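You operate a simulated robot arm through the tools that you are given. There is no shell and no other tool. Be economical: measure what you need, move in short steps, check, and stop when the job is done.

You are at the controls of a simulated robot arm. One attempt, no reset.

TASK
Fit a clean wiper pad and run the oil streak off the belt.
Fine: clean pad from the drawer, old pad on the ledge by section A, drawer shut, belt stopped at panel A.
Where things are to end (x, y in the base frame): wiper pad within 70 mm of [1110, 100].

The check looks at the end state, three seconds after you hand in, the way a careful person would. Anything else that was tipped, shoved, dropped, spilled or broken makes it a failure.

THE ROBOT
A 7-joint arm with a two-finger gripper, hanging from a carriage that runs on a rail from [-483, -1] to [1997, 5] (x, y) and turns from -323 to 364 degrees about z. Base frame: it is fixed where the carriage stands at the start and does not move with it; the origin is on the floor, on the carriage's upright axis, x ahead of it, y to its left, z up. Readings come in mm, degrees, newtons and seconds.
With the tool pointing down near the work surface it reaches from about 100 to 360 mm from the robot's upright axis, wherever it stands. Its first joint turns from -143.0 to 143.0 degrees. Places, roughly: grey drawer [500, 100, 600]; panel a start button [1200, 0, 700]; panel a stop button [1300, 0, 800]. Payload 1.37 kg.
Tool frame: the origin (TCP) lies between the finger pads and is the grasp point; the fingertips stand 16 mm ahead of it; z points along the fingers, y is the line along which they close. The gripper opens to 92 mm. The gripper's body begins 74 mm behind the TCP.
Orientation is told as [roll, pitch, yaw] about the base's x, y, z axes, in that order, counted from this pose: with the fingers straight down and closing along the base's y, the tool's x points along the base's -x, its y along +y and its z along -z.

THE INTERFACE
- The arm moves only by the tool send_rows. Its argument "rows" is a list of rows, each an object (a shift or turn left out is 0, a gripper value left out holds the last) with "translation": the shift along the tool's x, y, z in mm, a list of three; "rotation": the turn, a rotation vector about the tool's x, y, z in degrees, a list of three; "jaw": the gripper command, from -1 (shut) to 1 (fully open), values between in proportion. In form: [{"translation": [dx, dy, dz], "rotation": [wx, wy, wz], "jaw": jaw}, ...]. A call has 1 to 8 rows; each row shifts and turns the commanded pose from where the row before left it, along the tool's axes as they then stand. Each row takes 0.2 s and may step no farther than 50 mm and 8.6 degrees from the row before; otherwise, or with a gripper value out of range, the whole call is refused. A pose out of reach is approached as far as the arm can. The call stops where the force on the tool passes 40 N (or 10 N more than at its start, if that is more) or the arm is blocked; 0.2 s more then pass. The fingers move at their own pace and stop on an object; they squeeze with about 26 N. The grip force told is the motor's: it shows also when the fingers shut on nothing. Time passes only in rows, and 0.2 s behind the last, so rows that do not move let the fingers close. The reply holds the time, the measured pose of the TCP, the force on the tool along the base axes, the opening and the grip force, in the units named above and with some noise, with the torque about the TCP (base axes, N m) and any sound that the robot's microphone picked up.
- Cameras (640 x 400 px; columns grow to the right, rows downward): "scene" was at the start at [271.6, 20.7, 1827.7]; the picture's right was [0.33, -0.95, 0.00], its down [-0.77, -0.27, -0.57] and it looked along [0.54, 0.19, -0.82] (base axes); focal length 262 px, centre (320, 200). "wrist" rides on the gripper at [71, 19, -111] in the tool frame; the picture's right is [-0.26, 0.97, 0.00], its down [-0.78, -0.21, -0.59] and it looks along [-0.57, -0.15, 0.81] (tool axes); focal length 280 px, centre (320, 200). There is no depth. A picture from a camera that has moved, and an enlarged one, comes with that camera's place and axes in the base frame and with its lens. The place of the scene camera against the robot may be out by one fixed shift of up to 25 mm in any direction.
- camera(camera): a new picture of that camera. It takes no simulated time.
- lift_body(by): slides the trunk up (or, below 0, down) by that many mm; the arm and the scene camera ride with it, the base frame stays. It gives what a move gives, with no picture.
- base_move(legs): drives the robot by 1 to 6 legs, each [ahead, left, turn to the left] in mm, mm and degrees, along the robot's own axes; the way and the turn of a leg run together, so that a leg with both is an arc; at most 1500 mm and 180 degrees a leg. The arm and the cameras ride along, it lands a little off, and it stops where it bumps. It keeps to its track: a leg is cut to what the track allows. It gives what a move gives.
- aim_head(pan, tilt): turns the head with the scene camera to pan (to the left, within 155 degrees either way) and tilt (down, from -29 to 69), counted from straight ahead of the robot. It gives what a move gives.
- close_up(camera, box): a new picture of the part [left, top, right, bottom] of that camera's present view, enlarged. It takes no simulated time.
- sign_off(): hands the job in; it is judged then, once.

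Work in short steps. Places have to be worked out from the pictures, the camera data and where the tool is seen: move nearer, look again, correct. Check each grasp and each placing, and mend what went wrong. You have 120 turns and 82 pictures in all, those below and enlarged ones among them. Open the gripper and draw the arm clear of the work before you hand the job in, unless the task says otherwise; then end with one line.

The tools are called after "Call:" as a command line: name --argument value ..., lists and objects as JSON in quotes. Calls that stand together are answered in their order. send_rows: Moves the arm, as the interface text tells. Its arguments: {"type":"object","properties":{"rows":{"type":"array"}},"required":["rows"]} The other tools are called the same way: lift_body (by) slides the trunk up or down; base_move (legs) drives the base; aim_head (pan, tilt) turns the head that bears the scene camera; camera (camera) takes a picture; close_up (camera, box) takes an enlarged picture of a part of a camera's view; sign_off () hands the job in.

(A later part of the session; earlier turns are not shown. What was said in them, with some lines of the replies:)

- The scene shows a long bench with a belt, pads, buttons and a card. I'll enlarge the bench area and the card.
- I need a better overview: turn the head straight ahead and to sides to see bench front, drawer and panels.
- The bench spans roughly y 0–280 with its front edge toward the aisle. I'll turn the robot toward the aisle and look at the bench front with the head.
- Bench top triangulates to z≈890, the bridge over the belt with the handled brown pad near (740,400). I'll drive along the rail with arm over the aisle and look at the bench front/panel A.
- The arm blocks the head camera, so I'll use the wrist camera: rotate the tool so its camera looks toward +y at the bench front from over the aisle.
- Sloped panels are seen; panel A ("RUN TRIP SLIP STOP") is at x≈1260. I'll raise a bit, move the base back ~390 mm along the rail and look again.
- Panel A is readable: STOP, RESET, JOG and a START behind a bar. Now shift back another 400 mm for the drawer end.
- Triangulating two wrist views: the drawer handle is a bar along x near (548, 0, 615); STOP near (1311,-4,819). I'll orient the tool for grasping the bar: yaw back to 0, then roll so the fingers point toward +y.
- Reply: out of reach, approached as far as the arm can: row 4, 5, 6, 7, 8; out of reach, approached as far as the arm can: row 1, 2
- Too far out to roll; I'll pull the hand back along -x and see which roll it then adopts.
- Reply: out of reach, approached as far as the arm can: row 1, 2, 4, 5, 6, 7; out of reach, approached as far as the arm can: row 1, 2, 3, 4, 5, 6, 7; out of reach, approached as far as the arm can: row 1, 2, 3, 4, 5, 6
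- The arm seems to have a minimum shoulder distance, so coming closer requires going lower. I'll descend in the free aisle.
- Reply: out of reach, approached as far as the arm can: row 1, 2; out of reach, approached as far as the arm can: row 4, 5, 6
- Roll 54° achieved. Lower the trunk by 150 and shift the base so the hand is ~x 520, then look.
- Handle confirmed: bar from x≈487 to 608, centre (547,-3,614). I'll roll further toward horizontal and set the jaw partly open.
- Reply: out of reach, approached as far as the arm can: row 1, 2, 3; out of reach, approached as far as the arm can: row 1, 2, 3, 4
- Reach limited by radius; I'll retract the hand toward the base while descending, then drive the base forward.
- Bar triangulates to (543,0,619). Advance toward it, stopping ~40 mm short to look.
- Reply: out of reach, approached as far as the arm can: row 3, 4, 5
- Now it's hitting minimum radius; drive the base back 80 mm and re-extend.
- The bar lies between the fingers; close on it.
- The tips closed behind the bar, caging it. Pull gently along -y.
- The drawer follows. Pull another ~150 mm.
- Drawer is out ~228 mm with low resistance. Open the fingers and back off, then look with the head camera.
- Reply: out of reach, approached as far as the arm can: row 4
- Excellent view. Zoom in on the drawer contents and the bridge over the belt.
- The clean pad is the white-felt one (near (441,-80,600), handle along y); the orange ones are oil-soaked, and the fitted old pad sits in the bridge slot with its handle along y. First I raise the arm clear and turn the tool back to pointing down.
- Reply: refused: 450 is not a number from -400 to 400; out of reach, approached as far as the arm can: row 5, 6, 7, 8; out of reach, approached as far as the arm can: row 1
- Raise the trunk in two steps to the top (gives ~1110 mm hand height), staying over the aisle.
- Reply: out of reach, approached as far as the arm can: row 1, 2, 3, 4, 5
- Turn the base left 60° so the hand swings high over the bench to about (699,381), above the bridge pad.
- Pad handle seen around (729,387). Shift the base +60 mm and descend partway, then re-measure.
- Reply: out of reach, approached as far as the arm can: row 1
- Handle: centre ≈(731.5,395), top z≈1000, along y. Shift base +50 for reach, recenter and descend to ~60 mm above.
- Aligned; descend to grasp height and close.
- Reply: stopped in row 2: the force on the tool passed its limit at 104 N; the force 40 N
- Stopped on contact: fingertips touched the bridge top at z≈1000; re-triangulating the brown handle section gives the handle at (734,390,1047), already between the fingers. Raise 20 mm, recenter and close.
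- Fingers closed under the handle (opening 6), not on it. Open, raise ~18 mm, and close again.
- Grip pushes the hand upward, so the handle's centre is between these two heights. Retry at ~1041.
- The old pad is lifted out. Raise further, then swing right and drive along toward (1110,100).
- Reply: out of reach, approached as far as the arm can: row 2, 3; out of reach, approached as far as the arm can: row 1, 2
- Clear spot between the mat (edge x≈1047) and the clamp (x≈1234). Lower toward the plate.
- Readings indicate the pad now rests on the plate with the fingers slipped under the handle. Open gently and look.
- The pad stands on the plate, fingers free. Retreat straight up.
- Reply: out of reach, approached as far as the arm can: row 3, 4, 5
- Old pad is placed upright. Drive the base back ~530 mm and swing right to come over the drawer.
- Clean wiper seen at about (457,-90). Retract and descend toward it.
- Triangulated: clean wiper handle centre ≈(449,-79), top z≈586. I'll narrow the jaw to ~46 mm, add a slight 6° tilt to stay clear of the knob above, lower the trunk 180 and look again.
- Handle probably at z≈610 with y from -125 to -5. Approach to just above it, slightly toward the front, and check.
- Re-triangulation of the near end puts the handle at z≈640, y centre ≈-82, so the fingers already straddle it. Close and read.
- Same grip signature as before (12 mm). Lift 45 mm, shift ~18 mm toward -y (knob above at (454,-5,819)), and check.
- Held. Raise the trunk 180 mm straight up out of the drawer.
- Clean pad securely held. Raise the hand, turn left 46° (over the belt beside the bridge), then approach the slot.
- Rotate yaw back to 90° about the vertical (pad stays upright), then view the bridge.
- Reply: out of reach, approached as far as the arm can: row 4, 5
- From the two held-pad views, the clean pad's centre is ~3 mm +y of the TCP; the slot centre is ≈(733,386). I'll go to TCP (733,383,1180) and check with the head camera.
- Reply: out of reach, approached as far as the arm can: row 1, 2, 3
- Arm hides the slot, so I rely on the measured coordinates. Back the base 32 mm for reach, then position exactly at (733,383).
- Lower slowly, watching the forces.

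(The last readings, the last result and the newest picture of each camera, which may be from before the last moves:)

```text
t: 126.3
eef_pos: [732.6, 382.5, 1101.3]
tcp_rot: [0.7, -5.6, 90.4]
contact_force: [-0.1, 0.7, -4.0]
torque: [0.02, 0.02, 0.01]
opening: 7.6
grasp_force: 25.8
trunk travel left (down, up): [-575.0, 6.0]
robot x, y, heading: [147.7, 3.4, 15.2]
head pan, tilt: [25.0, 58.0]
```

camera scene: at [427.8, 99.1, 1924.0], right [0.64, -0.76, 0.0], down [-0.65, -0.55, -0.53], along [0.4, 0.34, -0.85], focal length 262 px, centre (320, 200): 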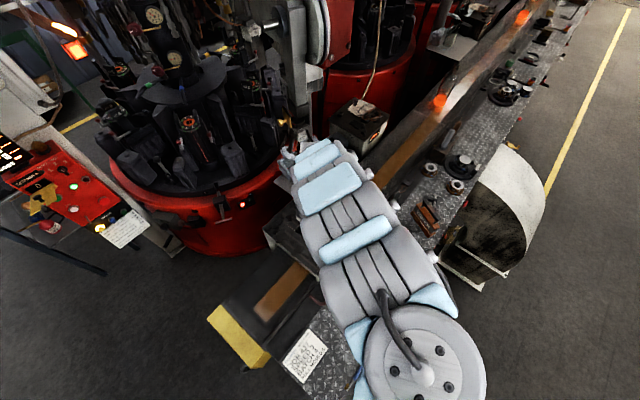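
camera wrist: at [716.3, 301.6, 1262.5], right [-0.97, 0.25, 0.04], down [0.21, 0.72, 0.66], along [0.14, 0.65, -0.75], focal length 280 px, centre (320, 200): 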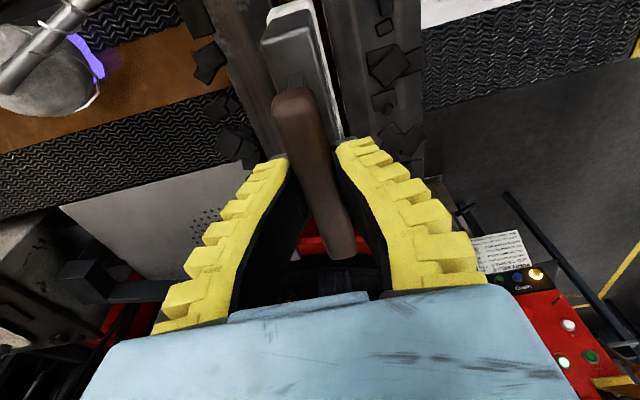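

Call:
camera --camera "wrist"

```text
19 pictures are left
camera wrist: at [715.5, 301.9, 1203.7], right [-0.97, 0.25, 0.04], down [0.21, 0.72, 0.66], along [0.14, 0.65, -0.75], focal length 280 px, centre (320, 200)
```

wrist: 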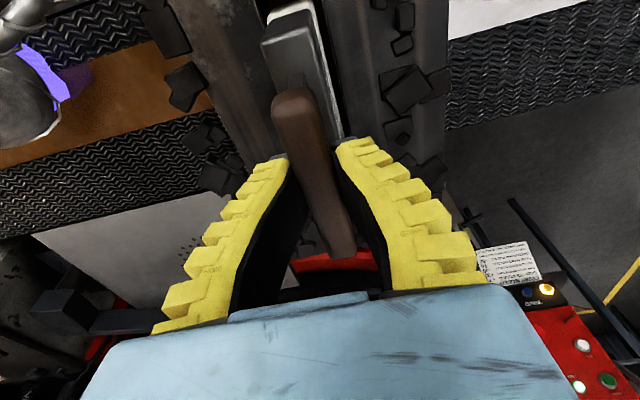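

Call:
close_up --camera "wrist" --box '[220, 0, 400, 120]'

```text
3.33 times, centred on (310, 60) of wrist
camera zoom: at [715.5, 301.9, 1203.7], right [-0.97, 0.25, 0.04], down [0.21, 0.72, 0.66], along [0.14, 0.65, -0.75], focal length 935 px, centre (353, 667)
```

zoom: 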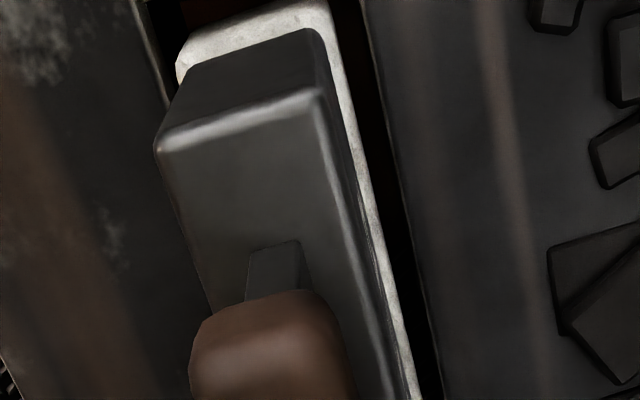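

The felt is about level with the slot opening; gaps look ~4 mm on +x side and ~10 mm on -x side. Shift 3 mm toward -x and continue down gently.

Call:
send_rows --rows '[{"translation": [0, 3, 0]}, {"translation": [1, 0, 10]}, {"translation": [1, 0, 10]}, {}]'

Call:
close_up --camera "wrist" --box '[220, 0, 400, 120]'

```text
t: 127.3
eef_pos: [728.4, 382.5, 1077.3]
tcp_rot: [0.8, -5.5, 90.4]
contact_force: [0.3, -0.3, -3.4]
torque: [-0.01, -0.03, 0.02]
opening: 7.5
grasp_force: 25.9
trunk travel left (down, up): [-575.0, 6.0]
robot x, y, heading: [147.0, -0.2, 15.0]
head pan, tilt: [25.0, 58.0]
```

```text
3.33 times, centred on (310, 60) of wrist
camera zoom: at [712.0, 301.1, 1182.2], right [-0.97, 0.25, 0.04], down [0.21, 0.72, 0.66], along [0.14, 0.65, -0.75], focal length 935 px, centre (353, 667)
```

zoom: 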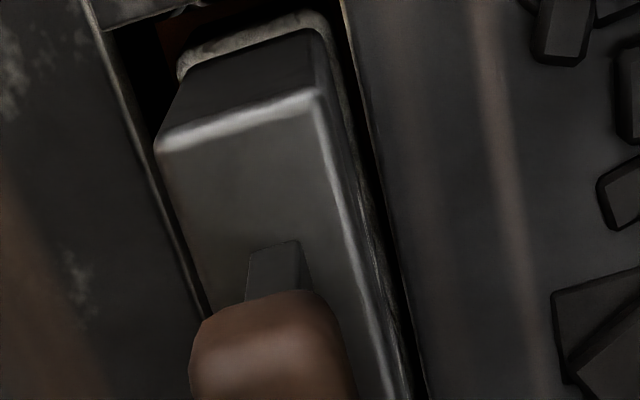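

Pad is inside the slot, roughly centred. Continue down.

Call:
send_rows --rows '[{"translation": [1, 0, 10]}, {"translation": [1, 0, 10]}, {}]'

Call:
send_rows --rows '[{"translation": [0.5, 0, 7]}, {"translation": [0.5, 0, 6]}, {}]'

Call:
camera --camera "wrist"

```text
t: 128.1
eef_pos: [728.5, 382.3, 1059.6]
tcp_rot: [0.8, -5.5, 90.4]
contact_force: [-0.8, -0.1, -4.4]
torque: [0.0, 0.02, -0.02]
opening: 7.6
grasp_force: 25.3
trunk travel left (down, up): [-575.0, 6.0]
robot x, y, heading: [148.6, 2.1, 14.8]
head pan, tilt: [25.0, 58.0]
```

```text
t: 128.9
eef_pos: [728.1, 382.7, 1046.7]
tcp_rot: [0.9, -5.5, 90.4]
contact_force: [0.3, -0.1, -3.4]
torque: [-0.02, 0.0, 0.01]
opening: 7.6
grasp_force: 25.5
trunk travel left (down, up): [-575.0, 6.0]
robot x, y, heading: [148.2, 0.9, 15.2]
head pan, tilt: [25.0, 58.0]
```

```text
16 pictures are left
camera wrist: at [711.4, 301.4, 1149.5], right [-0.97, 0.25, 0.04], down [0.21, 0.72, 0.66], along [0.14, 0.65, -0.75], focal length 280 px, centre (320, 200)
```

wrist: 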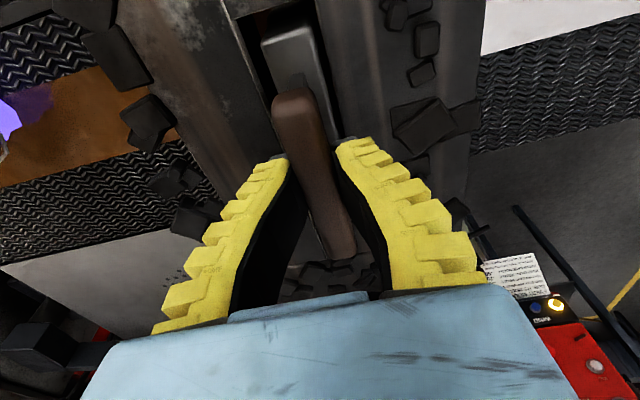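

Call:
send_rows --rows '[{"translation": [0.4, 0, 5]}, {"translation": [0.4, 0, 5]}, {}]'

Call:
send_rows --rows '[{"translation": [0.3, 0, 4]}, {"translation": [0.3, 0, 4]}, {}]'

```text
t: 129.7
eef_pos: [730.8, 381.8, 1037.9]
tcp_rot: [0.7, -5.5, 90.3]
contact_force: [-3.1, -10.4, 24.6]
torque: [-0.09, 0.01, 0.03]
opening: 24.4
grasp_force: 26.1
trunk travel left (down, up): [-575.0, 6.0]
robot x, y, heading: [148.2, 0.7, 15.2]
head pan, tilt: [25.0, 58.0]
```

```text
t: 130.5
eef_pos: [727.0, 383.1, 1028.7]
tcp_rot: [0.8, -5.5, 90.4]
contact_force: [-0.2, -0.4, -4.2]
torque: [0.03, 0.01, -0.01]
opening: 6.0
grasp_force: 26.1
trunk travel left (down, up): [-575.0, 6.0]
robot x, y, heading: [146.4, 1.3, 15.2]
head pan, tilt: [25.0, 58.0]
```

The pad seated at TCP ≈1038 (contact) and fingers slid past the handle. Open and look before retreating.

Call:
send_rows --rows '[{"jaw": -0.5}, {"jaw": 0.0}, {"jaw": 0.2}, {}, {"translation": [-1, 0, -12]}]'

Call:
camera --camera "wrist"

```text
t: 131.7
eef_pos: [728.4, 383.5, 1041.3]
tcp_rot: [0.8, -5.4, 90.4]
contact_force: [0.0, 0.4, 0.1]
torque: [0.0, -0.04, 0.0]
opening: 58.0
grasp_force: 2.0
trunk travel left (down, up): [-575.0, 6.0]
robot x, y, heading: [146.1, -0.9, 14.8]
head pan, tilt: [25.0, 58.0]
```

```text
15 pictures are left
camera wrist: at [711.3, 302.3, 1144.3], right [-0.97, 0.25, 0.04], down [0.21, 0.72, 0.66], along [0.14, 0.64, -0.75], focal length 280 px, centre (320, 200)
```

wrist: 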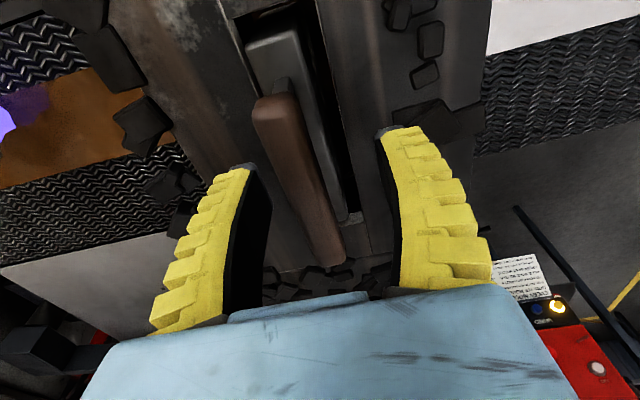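

Seated properly. Retreat straight up and take a look from above.

Call:
send_rows --rows '[{"translation": [-2, 0, -20]}, {"translation": [-3, 0, -30]}, {"translation": [-4, 0, -40]}, {"translation": [-4, 0, -40]}, {"translation": [0, 0, -40]}]'

Call:
close_up --camera "wrist" --box '[200, 0, 400, 160]'

```text
t: 132.9
eef_pos: [748.8, 389.2, 1203.0]
tcp_rot: [0.9, -5.5, 90.5]
contact_force: [0.1, 0.2, -0.1]
torque: [-0.01, -0.01, 0.05]
opening: 57.7
grasp_force: 2.1
out of reach, approached as far as the arm can: row 5
trunk travel left (down, up): [-575.0, 6.0]
robot x, y, heading: [150.5, 1.5, 15.3]
head pan, tilt: [25.0, 58.0]
```

```text
2.50 times, centred on (300, 80) of wrist
camera zoom: at [732.5, 307.7, 1306.4], right [-0.97, 0.25, 0.04], down [0.22, 0.72, 0.66], along [0.14, 0.64, -0.75], focal length 701 px, centre (370, 500)
```

zoom: 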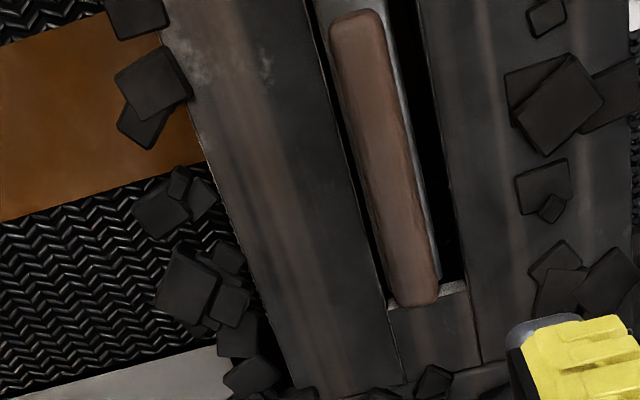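

Clean pad is fitted flush in the slot. Next close the drawer: swing back over the aisle and turn the tool to yaw 0.

Call:
base_move --legs '[[0, 0, -60], [-53, -53, 0]]'

Call:
send_rows --rows '[{"rotation": [0, 5.5, 0], "jaw": -1}, {"rotation": [0, 0, 8.5]}, {"rotation": [0, 0, 8.5]}, {"rotation": [0, 0, 8.5]}, {"rotation": [0, 0, 5]}, {"translation": [20, 10, 30]}, {"translation": [20, 10, 30]}, {"translation": [20, 10, 30]}]'

```text
t: 136.6
eef_pos: [713.4, -323.8, 1203.8]
tcp_rot: [0.8, -5.4, 30.8]
contact_force: [0.6, 0.3, -0.1]
torque: [-0.02, 0.0, 0.0]
opening: 57.9
grasp_force: 1.8
trunk travel left (down, up): [-575.0, 6.0]
robot x, y, heading: [74.9, -0.6, -44.6]
head pan, tilt: [25.0, 58.0]
```

```text
t: 138.4
eef_pos: [651.6, -293.6, 1113.5]
tcp_rot: [0.7, 0.5, 0.3]
contact_force: [0.9, 0.2, 0.0]
torque: [0.04, 0.04, 0.01]
opening: 0.0
grasp_force: 25.8
trunk travel left (down, up): [-575.0, 6.0]
robot x, y, heading: [70.2, 1.2, -44.6]
head pan, tilt: [25.0, 58.0]
```

Call:
lift_body --by -300

Call:
send_rows --rows '[{"rotation": [-8.5, 0, 0]}, {"rotation": [-8.5, 0, 0]}, {"rotation": [-8.5, 0, 0]}, {"rotation": [-8.5, 0, 0]}, {"rotation": [-8.5, 0, 0]}, {"rotation": [-8.5, 0, 0]}, {"rotation": [-8.5, 0, 0]}, {"rotation": [-8.5, 0, 0]}]'

Call:
send_rows --rows '[{"rotation": [-8, 0, 0]}, {}]'

```text
t: 141.4
eef_pos: [651.6, -292.8, 813.6]
tcp_rot: [0.8, 0.6, 0.4]
contact_force: [1.0, -0.8, 0.7]
torque: [0.02, 0.01, -0.01]
opening: 0.0
grasp_force: 25.9
trunk travel left (down, up): [-275.0, 306.0]
robot x, y, heading: [71.2, -3.0, -44.5]
head pan, tilt: [25.0, 58.0]
```

```text
t: 143.2
eef_pos: [623.9, -251.1, 856.0]
tcp_rot: [68.8, 0.1, 0.4]
contact_force: [1.1, 1.3, 0.1]
torque: [-0.07, 0.06, 0.12]
opening: 0.0
grasp_force: 25.8
out of reach, approached as far as the arm can: row 6, 7, 8
trunk travel left (down, up): [-275.0, 306.0]
robot x, y, heading: [74.4, 0.4, -44.8]
head pan, tilt: [25.0, 58.0]
```

```text
t: 143.8
eef_pos: [620.4, -250.8, 855.2]
tcp_rot: [68.7, 0.5, 0.2]
contact_force: [0.0, -0.2, 0.1]
torque: [-0.01, -0.01, -0.04]
opening: 0.0
grasp_force: 26.5
out of reach, approached as far as the arm can: row 1
trunk travel left (down, up): [-275.0, 306.0]
robot x, y, heading: [71.5, -1.4, -44.5]
head pan, tilt: [25.0, 58.0]
```

Roll 69° is fine for pushing. Move to x≈546, y≈-295, then lower the trunk to push the drawer face just below its handle.

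Call:
send_rows --rows '[{"translation": [37, -8, -21]}, {"translation": [37, -8, -21]}, {}]'

Call:
lift_body --by -240

Call:
camera --camera "wrist"

```text
t: 144.6
eef_pos: [546.3, -297.1, 855.1]
tcp_rot: [68.7, 0.5, 0.4]
contact_force: [0.3, -0.5, 0.1]
torque: [0.01, 0.0, -0.02]
opening: 0.1
grasp_force: 26.3
trunk travel left (down, up): [-275.0, 306.0]
robot x, y, heading: [74.1, -1.8, -44.4]
head pan, tilt: [25.0, 58.0]
```

```text
t: 147.1
eef_pos: [547.1, -296.7, 615.1]
tcp_rot: [68.8, 0.5, 0.4]
contact_force: [-0.7, -0.4, 0.6]
torque: [0.02, 0.0, -0.01]
opening: 0.1
grasp_force: 25.5
trunk travel left (down, up): [-35.0, 546.0]
robot x, y, heading: [73.7, -1.6, -44.7]
head pan, tilt: [25.0, 58.0]
```

```text
13 pictures are left
camera wrist: at [477.2, -393.6, 673.4], right [0.27, 0.35, 0.9], down [0.78, -0.62, 0.01], along [0.56, 0.7, -0.44], focal length 280 px, centre (320, 200)
```

wrist: 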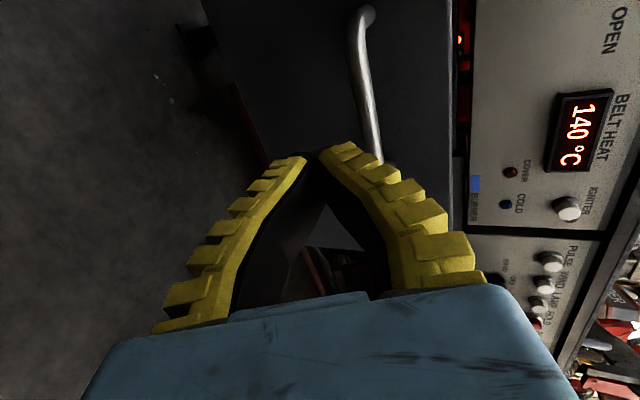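

Lower further so the closed fingers pass under the bar, then advance toward the face.

Call:
lift_body --by -33

Call:
send_rows --rows '[{"translation": [0, -22, 9]}, {"translation": [0, 11, 28]}, {"translation": [0, 11, 28]}, {}]'

Call:
camera --camera "wrist"

```text
t: 147.9
eef_pos: [547.0, -296.4, 582.8]
tcp_rot: [68.7, 0.4, 0.2]
contact_force: [0.2, -0.7, 0.4]
torque: [-0.02, -0.01, -0.03]
opening: 0.1
grasp_force: 26.0
trunk travel left (down, up): [-2.0, 579.0]
robot x, y, heading: [74.0, 1.1, -44.2]
head pan, tilt: [25.0, 58.0]
```

```text
t: 148.9
eef_pos: [545.2, -237.3, 559.7]
tcp_rot: [68.8, 0.3, 0.3]
contact_force: [0.5, -0.6, 0.1]
torque: [0.0, 0.0, -0.01]
opening: 0.0
grasp_force: 26.1
trunk travel left (down, up): [-2.0, 579.0]
robot x, y, heading: [71.7, 0.7, -44.4]
head pan, tilt: [25.0, 58.0]
```

```text
12 pictures are left
camera wrist: at [476.2, -333.8, 617.6], right [0.27, 0.35, 0.9], down [0.78, -0.62, 0.01], along [0.56, 0.7, -0.44], focal length 280 px, centre (320, 200)
```

wrist: 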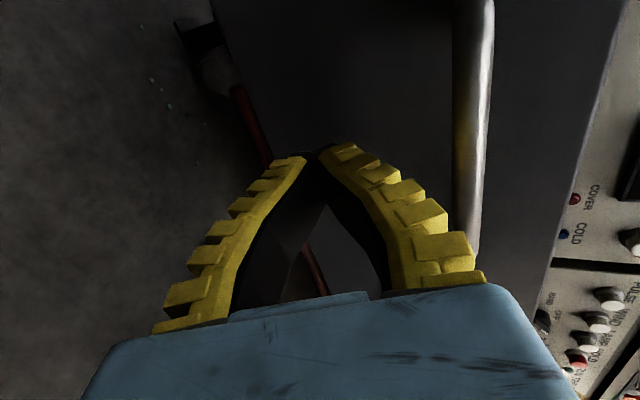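

Fingers pass well below the bar. Push toward +y.

Call:
send_rows --rows '[{"translation": [0, 9, 23.5]}, {"translation": [0, 9, 23.5]}, {"translation": [0, 9, 23.5]}, {"translation": [0, 9, 23.5]}, {"translation": [0, 9, 23.5]}, {"translation": [0, 9, 23.5]}, {"translation": [0, 9, 23.5]}, {"translation": [0, 9, 23.5]}]'

```text
t: 150.7
eef_pos: [544.3, -32.5, 558.1]
tcp_rot: [68.8, 0.4, 0.3]
contact_force: [0.1, 0.7, 0.0]
torque: [0.01, 0.0, -0.01]
opening: 0.1
grasp_force: 26.4
trunk travel left (down, up): [-2.0, 579.0]
robot x, y, heading: [72.6, -0.2, -44.5]
head pan, tilt: [25.0, 58.0]
```

Call:
send_rows --rows '[{"translation": [0, 7, 18]}, {"translation": [0, 7, 18]}, {"translation": [0, 4, 10]}]'

Call:
camera --camera "wrist"

```text
t: 151.5
eef_pos: [546.1, 4.2, 556.8]
tcp_rot: [68.6, 0.4, 0.2]
contact_force: [-7.4, -27.9, 16.6]
torque: [0.53, -0.11, 0.06]
opening: 0.0
grasp_force: 25.8
out of reach, approached as far as the arm can: row 3
trunk travel left (down, up): [-2.0, 579.0]
robot x, y, heading: [73.1, 2.0, -44.6]
head pan, tilt: [25.0, 58.0]
```

```text
11 pictures are left
camera wrist: at [476.5, -93.2, 614.3], right [0.27, 0.35, 0.9], down [0.78, -0.62, 0.01], along [0.56, 0.7, -0.44], focal length 280 px, centre (320, 200)
```

wrist: 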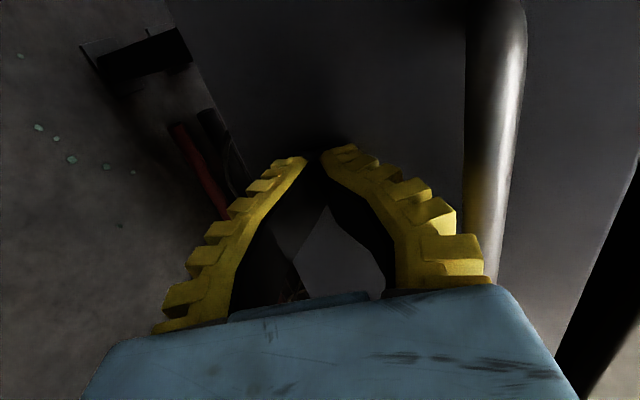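

Resistance of 28 N suggests the drawer is shut. Nudge once more to confirm, then back off and look.

Call:
send_rows --rows '[{"translation": [0, 2, 6]}, {}]'

Call:
send_rows --rows '[{"translation": [0, -9, -24]}, {"translation": [0, -12, -32]}, {"translation": [0, -12, -32]}, {"translation": [0, -12, -32]}, {"translation": [0, -12, -32]}, {"translation": [0, -12, -32]}]'

Call:
lift_body --by 210

Call:
camera --camera "wrist"

```text
t: 151.8
eef_pos: [547.3, 3.1, 556.8]
tcp_rot: [68.7, 0.4, 0.0]
contact_force: [-9.6, -29.0, 16.7]
torque: [0.52, -0.13, 0.11]
opening: 0.1
grasp_force: 26.1
trunk travel left (down, up): [-2.0, 579.0]
robot x, y, heading: [73.7, 0.4, -45.0]
head pan, tilt: [25.0, 58.0]
stopped in row 1: the force on the tool passed its limit at 46 N (the readings are from after the stop); the commanded pose is now the measured one
```

```text
t: 153.2
eef_pos: [548.3, -183.0, 557.7]
tcp_rot: [68.8, 0.4, 0.3]
contact_force: [0.2, -0.7, -0.5]
torque: [0.02, -0.05, 0.0]
opening: 0.1
grasp_force: 26.3
trunk travel left (down, up): [-2.0, 579.0]
robot x, y, heading: [74.4, 2.9, -44.7]
head pan, tilt: [25.0, 58.0]
```

```text
t: 155.5
eef_pos: [549.4, -179.5, 768.6]
tcp_rot: [69.0, 0.4, 0.3]
contact_force: [0.2, 0.1, 0.1]
torque: [0.0, 0.0, -0.01]
opening: 0.0
grasp_force: 25.7
trunk travel left (down, up): [-212.0, 369.0]
robot x, y, heading: [74.6, 2.7, -44.7]
head pan, tilt: [25.0, 58.0]
```

```text
10 pictures are left
camera wrist: at [479.2, -278.0, 825.6], right [0.27, 0.35, 0.9], down [0.78, -0.62, 0.01], along [0.56, 0.7, -0.44], focal length 280 px, centre (320, 200)
```

wrist: 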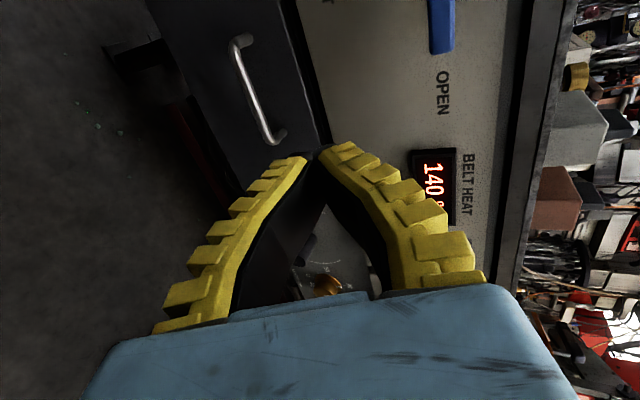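

Drawer is fully shut. Back off slightly and drive to panel A.

Call:
send_rows --rows '[{"translation": [0, -18, -45]}, {}]'

Call:
base_move --legs '[[417, 417, 0]]'

Call:
camera --camera "wrist"

```text
t: 156.1
eef_pos: [548.9, -228.1, 767.9]
tcp_rot: [68.9, 0.4, 0.3]
contact_force: [-0.1, 0.1, -0.1]
torque: [-0.03, 0.03, -0.05]
opening: 0.0
grasp_force: 26.0
trunk travel left (down, up): [-212.0, 369.0]
robot x, y, heading: [73.1, 3.8, -44.6]
head pan, tilt: [25.0, 58.0]
```

```text
t: 159.4
eef_pos: [1136.9, -226.5, 767.8]
tcp_rot: [68.8, 0.4, 0.4]
contact_force: [-0.2, -0.3, -0.6]
torque: [-0.02, -0.06, 0.03]
opening: 0.0
grasp_force: 25.7
trunk travel left (down, up): [-212.0, 369.0]
robot x, y, heading: [658.3, -1.2, -44.5]
head pan, tilt: [25.0, 58.0]
```

```text
9 pictures are left
camera wrist: at [1067.5, -323.2, 825.2], right [0.27, 0.35, 0.9], down [0.78, -0.62, 0.01], along [0.56, 0.7, -0.44], focal length 280 px, centre (320, 200)
```

wrist: 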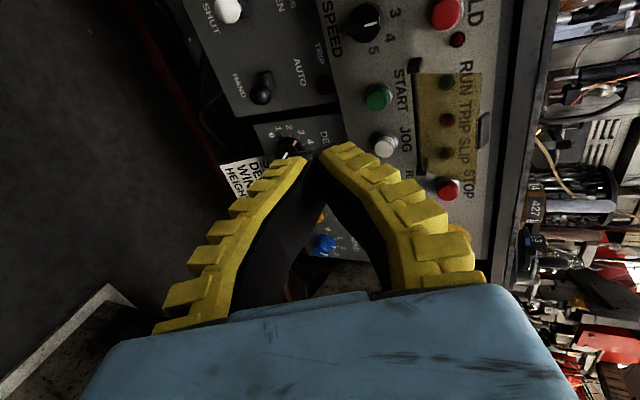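

Call:
close_up --camera "wrist" --box '[320, 40, 520, 210]'

```text
2.35 times, centred on (420, 125) of wrist
camera zoom: at [1067.5, -323.2, 825.2], right [0.27, 0.35, 0.9], down [0.78, -0.62, 0.01], along [0.56, 0.7, -0.44], focal length 660 px, centre (85, 376)
```

zoom: 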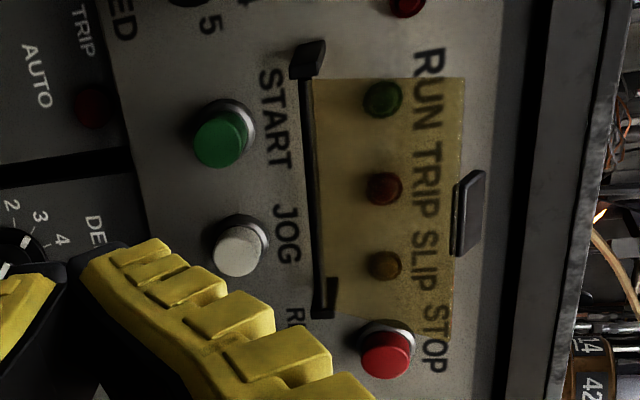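

The cover is folded up; START is exposed at ≈(1177,4,735), STOP at ≈(1314,7,814). Align base and height for pressing START with the closed fingertips.

Call:
base_move --legs '[[29, 29, 0]]'

Call:
lift_body --by -27

```text
t: 160.3
eef_pos: [1178.2, -226.5, 767.6]
tcp_rot: [68.9, 0.4, 0.3]
contact_force: [0.7, -0.1, -0.7]
torque: [0.0, 0.04, 0.05]
opening: 0.0
grasp_force: 26.2
trunk travel left (down, up): [-212.0, 369.0]
robot x, y, heading: [701.7, 3.1, -44.6]
head pan, tilt: [25.0, 58.0]
```

```text
t: 161.0
eef_pos: [1178.1, -227.2, 740.6]
tcp_rot: [69.0, 0.4, 0.3]
contact_force: [0.0, -0.2, -0.7]
torque: [-0.02, -0.02, -0.01]
opening: 0.1
grasp_force: 26.2
trunk travel left (down, up): [-185.0, 396.0]
robot x, y, heading: [703.5, 1.4, -44.2]
head pan, tilt: [25.0, 58.0]
```

Call:
send_rows --rows '[{"translation": [0, 9.6, 25]}, {"translation": [0, 9.6, 25]}, {"translation": [0, 9.6, 25]}, {"translation": [0, 9.6, 25]}, {"translation": [0, 9.6, 25]}, {"translation": [0, 9.6, 25]}, {"translation": [0, 7.2, 18.7]}]'

Call:
close_up --camera "wrist" --box '[220, 40, 460, 240]'

```text
t: 162.6
eef_pos: [1179.1, -46.9, 739.2]
tcp_rot: [68.9, 0.4, 0.4]
contact_force: [0.1, -0.1, -0.8]
torque: [0.01, 0.01, 0.02]
opening: 0.0
grasp_force: 25.3
trunk travel left (down, up): [-185.0, 396.0]
robot x, y, heading: [700.7, 1.0, -44.2]
head pan, tilt: [25.0, 58.0]
```

```text
2.00 times, centred on (340, 140) of wrist
camera zoom: at [1108.3, -143.0, 797.3], right [0.27, 0.35, 0.9], down [0.78, -0.62, 0.01], along [0.56, 0.7, -0.44], focal length 561 px, centre (280, 320)
```

zoom: 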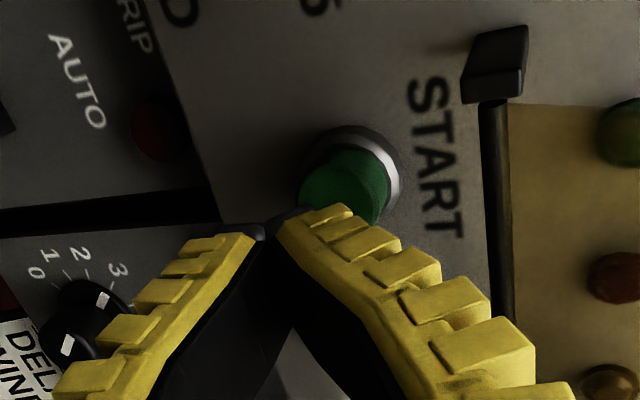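

Aligned within ~6 mm. Correct and press in small steps.

Call:
send_rows --rows '[{"translation": [3, 11, 10]}, {"translation": [0, 5, 13]}, {}]'

Call:
send_rows --rows '[{"translation": [0, 1.5, 4]}, {"translation": [0, 1.5, 4]}, {"translation": [0, 1.5, 4]}, {"translation": [0, 1.5, 4]}]'

```text
t: 163.4
eef_pos: [1173.7, -19.3, 747.3]
tcp_rot: [68.9, 0.4, 0.3]
contact_force: [-0.8, -2.9, -0.8]
torque: [0.02, 0.01, -0.04]
opening: 0.2
grasp_force: 26.4
trunk travel left (down, up): [-185.0, 396.0]
robot x, y, heading: [702.7, 0.5, -44.3]
head pan, tilt: [25.0, 58.0]
heard: click
```

```text
t: 164.4
eef_pos: [1173.5, -11.3, 746.0]
tcp_rot: [68.6, 0.5, 0.2]
contact_force: [-9.1, -33.9, 14.2]
torque: [0.56, -0.21, 0.06]
opening: 0.0
grasp_force: 25.7
trunk travel left (down, up): [-185.0, 396.0]
robot x, y, heading: [702.7, 4.3, -44.6]
head pan, tilt: [25.0, 58.0]
```

A click was heard. Release and back off, then check the RUN lamp.

Call:
send_rows --rows '[{"translation": [0, -9.6, -25]}, {"translation": [0, -9.6, -25]}, {"translation": [0, -9.6, -25]}, {"translation": [0, -9.6, -25]}, {"translation": [0, -9.6, -25]}, {"translation": [0, -9.6, -25]}]'

Call:
camera --camera "wrist"

```text
t: 165.8
eef_pos: [1173.6, -160.1, 749.3]
tcp_rot: [68.9, 0.4, 0.4]
contact_force: [0.0, 0.1, 0.4]
torque: [-0.05, -0.01, -0.01]
opening: 0.0
grasp_force: 26.5
trunk travel left (down, up): [-185.0, 396.0]
robot x, y, heading: [709.5, 1.4, -44.2]
head pan, tilt: [25.0, 58.0]
```

```text
6 pictures are left
camera wrist: at [1104.1, -257.5, 806.0], right [0.27, 0.35, 0.9], down [0.78, -0.62, 0.01], along [0.56, 0.7, -0.44], focal length 280 px, centre (320, 200)
```

wrist: 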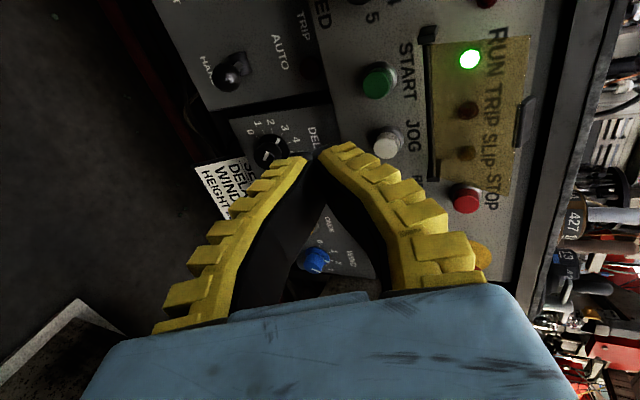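

RUN is lit. While it runs, pre-position at STOP: base +140 mm, trunk +70, then look at the streak with the head camera.

Call:
lift_body --by 70

Call:
base_move --legs '[[99, 99, 0]]'

Call:
aim_head --pan 80 --tilt 45

Call:
camera --camera "scene"

```text
t: 166.9
eef_pos: [1174.2, -160.1, 819.2]
tcp_rot: [68.9, 0.4, 0.4]
contact_force: [0.3, 0.2, 0.9]
torque: [0.03, 0.01, 0.02]
opening: 0.1
grasp_force: 25.6
trunk travel left (down, up): [-255.0, 326.0]
robot x, y, heading: [701.3, 3.5, -44.7]
head pan, tilt: [25.0, 58.0]
```

```text
t: 168.2
eef_pos: [1316.3, -158.7, 817.1]
tcp_rot: [69.0, 0.4, 0.4]
contact_force: [-0.8, 0.7, -0.9]
torque: [0.01, 0.0, -0.01]
opening: 0.3
grasp_force: 26.3
trunk travel left (down, up): [-255.0, 326.0]
robot x, y, heading: [846.6, 4.1, -44.4]
head pan, tilt: [25.0, 58.0]
```

```text
t: 169.5
eef_pos: [1315.6, -158.4, 817.8]
tcp_rot: [68.8, 0.4, 0.5]
contact_force: [-0.9, 0.2, 0.0]
torque: [0.0, 0.03, -0.03]
opening: 0.2
grasp_force: 25.8
trunk travel left (down, up): [-255.0, 326.0]
robot x, y, heading: [842.3, -1.0, -44.5]
head pan, tilt: [80.0, 45.0]
```

```text
5 pictures are left
camera scene: at [1050.8, -107.6, 1621.2], right [0.58, -0.81, 0.0], down [-0.58, -0.41, -0.71], along [0.58, 0.41, -0.71], focal length 262 px, centre (320, 200)
```

scene: 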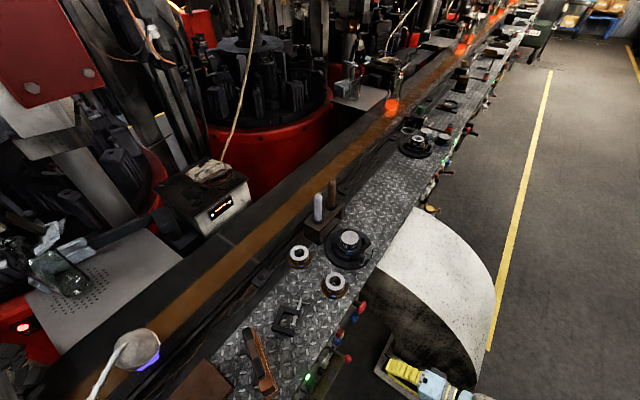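

The streak is still present but the belt is running; wait some seconds and look again.

Call:
send_rows --rows '[{}, {}, {}, {}, {}, {}, {}, {}]'

Call:
send_rows --rows '[{}, {}, {}, {}, {}, {}, {}, {}]'

Call:
send_rows --rows '[{}, {}, {}, {}, {}, {}, {}, {}]'

Call:
send_rows --rows '[{}, {}, {}, {}, {}, {}, {}, {}]'

Call:
send_rows --rows '[{}, {}, {}, {}, {}, {}, {}, {}]'

Call:
send_rows --rows '[{}, {}, {}, {}, {}, {}, {}, {}]'

Call:
camera --camera "scene"

```text
t: 171.3
eef_pos: [1314.9, -158.8, 818.1]
tcp_rot: [68.9, 0.4, 0.6]
contact_force: [0.1, -0.4, 0.2]
torque: [-0.04, 0.02, -0.01]
opening: 0.0
grasp_force: 25.9
trunk travel left (down, up): [-255.0, 326.0]
robot x, y, heading: [845.7, 0.5, -44.3]
head pan, tilt: [80.0, 45.0]
```

```text
t: 173.1
eef_pos: [1315.7, -158.1, 817.6]
tcp_rot: [68.9, 0.4, 0.4]
contact_force: [-0.4, 0.9, 0.5]
torque: [-0.02, -0.02, 0.02]
opening: 0.0
grasp_force: 26.2
trunk travel left (down, up): [-255.0, 326.0]
robot x, y, heading: [845.2, 1.8, -44.4]
head pan, tilt: [80.0, 45.0]
```

```text
t: 174.9
eef_pos: [1315.4, -159.3, 818.0]
tcp_rot: [68.9, 0.4, 0.4]
contact_force: [0.4, 0.3, -0.5]
torque: [-0.02, -0.02, 0.02]
opening: 0.0
grasp_force: 26.4
trunk travel left (down, up): [-255.0, 326.0]
robot x, y, heading: [846.4, 0.0, -44.2]
head pan, tilt: [80.0, 45.0]
```

```text
t: 176.7
eef_pos: [1316.4, -159.8, 818.3]
tcp_rot: [68.9, 0.5, 0.4]
contact_force: [-0.5, -0.3, 0.6]
torque: [0.01, -0.02, -0.04]
opening: 0.0
grasp_force: 26.4
trunk travel left (down, up): [-255.0, 326.0]
robot x, y, heading: [845.1, 1.4, -44.6]
head pan, tilt: [80.0, 45.0]
```

```text
t: 178.5
eef_pos: [1316.1, -159.3, 818.7]
tcp_rot: [69.0, 0.4, 0.5]
contact_force: [-0.1, 0.2, 0.5]
torque: [0.02, -0.02, -0.01]
opening: 0.0
grasp_force: 26.3
trunk travel left (down, up): [-255.0, 326.0]
robot x, y, heading: [843.4, 1.5, -44.5]
head pan, tilt: [80.0, 45.0]
```

```text
t: 180.3
eef_pos: [1318.0, -159.6, 818.5]
tcp_rot: [69.0, 0.4, 0.5]
contact_force: [-1.1, -0.6, 0.3]
torque: [0.03, -0.01, 0.01]
opening: 0.2
grasp_force: 25.9
trunk travel left (down, up): [-255.0, 326.0]
robot x, y, heading: [844.8, 1.7, -44.2]
head pan, tilt: [80.0, 45.0]
```

```text
4 pictures are left
camera scene: at [1050.7, -107.5, 1621.2], right [0.58, -0.81, 0.0], down [-0.57, -0.41, -0.71], along [0.57, 0.41, -0.71], focal length 262 px, centre (320, 200)
```

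scene: 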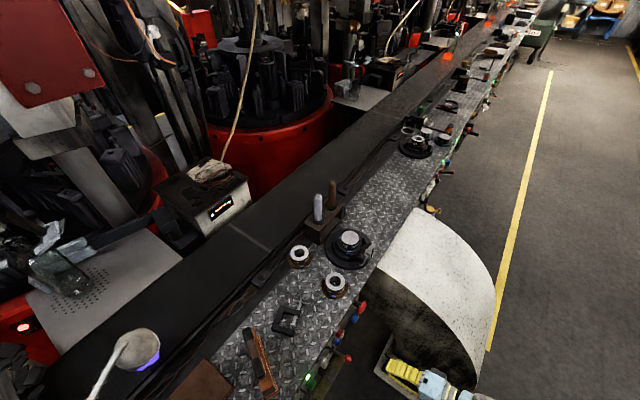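

The belt is clean now. Press STOP at (1314,7,814).

Call:
send_rows --rows '[{"translation": [2, 9.6, 25]}, {"translation": [0, 9.6, 25]}, {"translation": [0, 9.6, 25]}, {"translation": [0, 9.6, 25]}, {}]'

Call:
close_up --camera "wrist" --box '[220, 40, 460, 240]'

```text
t: 181.5
eef_pos: [1312.3, -50.3, 819.0]
tcp_rot: [68.8, 0.4, 0.5]
contact_force: [0.0, 0.0, 0.7]
torque: [-0.07, 0.05, 0.0]
opening: 0.0
grasp_force: 26.2
trunk travel left (down, up): [-255.0, 326.0]
robot x, y, heading: [845.1, 1.5, -44.6]
head pan, tilt: [80.0, 45.0]
```

```text
2.00 times, centred on (340, 140) of wrist
camera zoom: at [1243.1, -147.5, 875.5], right [0.27, 0.35, 0.9], down [0.79, -0.62, 0.01], along [0.56, 0.7, -0.44], focal length 561 px, centre (280, 320)
```

zoom: 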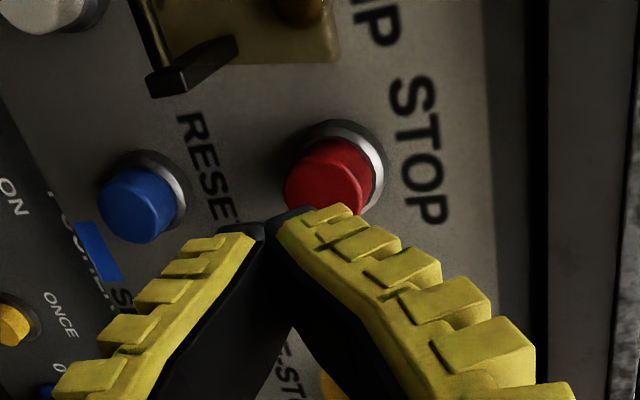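

Well aligned; press.

Call:
send_rows --rows '[{"translation": [1, 5.4, 14]}, {"translation": [0, 5, 13]}, {}]'

Call:
send_rows --rows '[{"translation": [0, 1.5, 4]}, {"translation": [0, 1.5, 4]}, {"translation": [0, 1.5, 4]}]'

Call:
send_rows --rows '[{"translation": [0, -9.6, -25]}, {"translation": [0, -9.6, -25]}, {"translation": [0, -9.6, -25]}, {"translation": [0, -9.6, -25]}, {"translation": [0, -9.6, -25]}, {"translation": [0, -9.6, -25]}]'

Call:
base_move --legs '[[-85, -85, 0]]'

Call:
camera --camera "wrist"

```text
t: 182.3
eef_pos: [1311.1, -22.8, 818.1]
tcp_rot: [68.9, 0.4, 0.5]
contact_force: [-0.6, 0.3, -0.9]
torque: [0.02, 0.0, -0.01]
opening: 0.0
grasp_force: 26.1
trunk travel left (down, up): [-255.0, 326.0]
robot x, y, heading: [846.1, -0.3, -44.5]
head pan, tilt: [80.0, 45.0]
```

```text
t: 183.1
eef_pos: [1312.8, -14.3, 816.4]
tcp_rot: [68.8, 0.4, 0.5]
contact_force: [-4.1, -15.3, 4.9]
torque: [0.17, -0.09, 0.07]
opening: 0.0
grasp_force: 26.4
trunk travel left (down, up): [-255.0, 326.0]
robot x, y, heading: [844.2, 6.8, -44.6]
head pan, tilt: [80.0, 45.0]
heard: click
```

```text
t: 184.5
eef_pos: [1312.7, -171.7, 820.4]
tcp_rot: [69.0, 0.5, 0.6]
contact_force: [-0.1, -0.4, -1.1]
torque: [-0.01, -0.02, 0.03]
opening: 0.0
grasp_force: 26.2
trunk travel left (down, up): [-255.0, 326.0]
robot x, y, heading: [841.7, 2.1, -44.6]
head pan, tilt: [80.0, 45.0]
```

```text
t: 185.7
eef_pos: [1193.4, -170.9, 820.5]
tcp_rot: [68.9, 0.4, 0.5]
contact_force: [0.0, 0.1, 0.0]
torque: [0.03, 0.03, -0.02]
opening: 0.2
grasp_force: 25.3
trunk travel left (down, up): [-255.0, 326.0]
robot x, y, heading: [723.7, 3.3, -44.6]
head pan, tilt: [80.0, 45.0]
```

```text
2 pictures are left
camera wrist: at [1123.5, -268.1, 877.2], right [0.27, 0.35, 0.9], down [0.78, -0.62, 0.01], along [0.56, 0.7, -0.44], focal length 280 px, centre (320, 200)
```

wrist: 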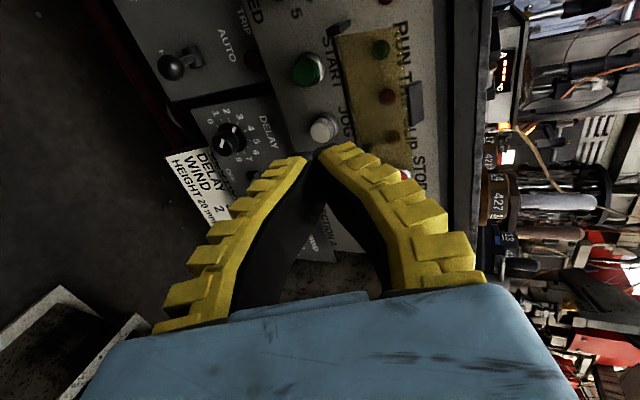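

RUN lamp is off, belt stopped. Open the gripper, draw clear, and take one final overview.

Call:
send_rows --rows '[{"translation": [0, -18, -45], "jaw": 0.5}, {}, {}]'

Call:
lift_body --by 250

Call:
base_move --legs '[[-350, -350, 0]]'

Call:
aim_head --pan 75 --tilt 52

Call:
camera --camera "scene"

```text
t: 186.5
eef_pos: [1194.2, -219.7, 817.8]
tcp_rot: [68.9, 0.4, 0.4]
contact_force: [-0.8, 0.4, 0.0]
torque: [0.03, -0.01, -0.02]
opening: 71.1
grasp_force: 1.6
trunk travel left (down, up): [-255.0, 326.0]
robot x, y, heading: [725.2, 2.7, -44.5]
head pan, tilt: [80.0, 45.0]
```

```text
t: 189.1
eef_pos: [1193.8, -218.9, 1068.4]
tcp_rot: [68.9, 0.4, 0.5]
contact_force: [0.1, -0.1, -0.8]
torque: [0.01, 0.0, -0.02]
opening: 71.0
grasp_force: 1.8
trunk travel left (down, up): [-505.0, 76.0]
robot x, y, heading: [723.8, 2.4, -44.5]
head pan, tilt: [80.0, 45.0]
```

```text
t: 192.0
eef_pos: [698.7, -221.1, 1067.8]
tcp_rot: [68.9, 0.5, 0.6]
contact_force: [1.0, 0.2, 0.5]
torque: [0.0, 0.01, 0.0]
opening: 71.1
grasp_force: 1.4
trunk travel left (down, up): [-505.0, 76.0]
robot x, y, heading: [224.9, 1.5, -44.5]
head pan, tilt: [80.0, 45.0]
```

```text
t: 192.7
eef_pos: [699.4, -220.0, 1067.2]
tcp_rot: [69.0, 0.4, 0.5]
contact_force: [-0.2, -0.6, -0.7]
torque: [0.0, 0.02, -0.01]
opening: 71.2
grasp_force: 1.3
trunk travel left (down, up): [-505.0, 76.0]
robot x, y, heading: [229.6, 0.9, -44.1]
head pan, tilt: [75.0, 52.0]
```

```text
1 pictures are left
camera scene: at [432.9, -118.1, 1861.7], right [0.51, -0.86, 0.0], down [-0.68, -0.4, -0.62], along [0.53, 0.31, -0.79], focal length 262 px, centre (320, 200)
```

scene: 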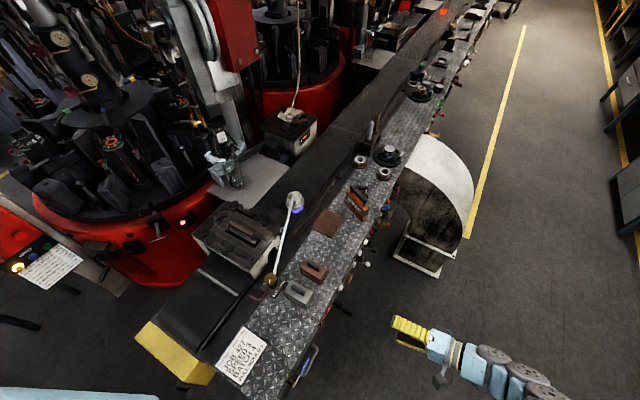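

The belt is clean along its visible length, the clean pad is in the bridge, the old pad is on the ledge, the drawer is shut and the arm is clear. Handing in.

Call:
sign_off

```text
The job is handed in.
```

The clean wiper pad is fitted, the oil streak is off the belt, the old pad is on the ledge at about (1112, 98), the drawer is shut, and the belt is stopped at panel A.
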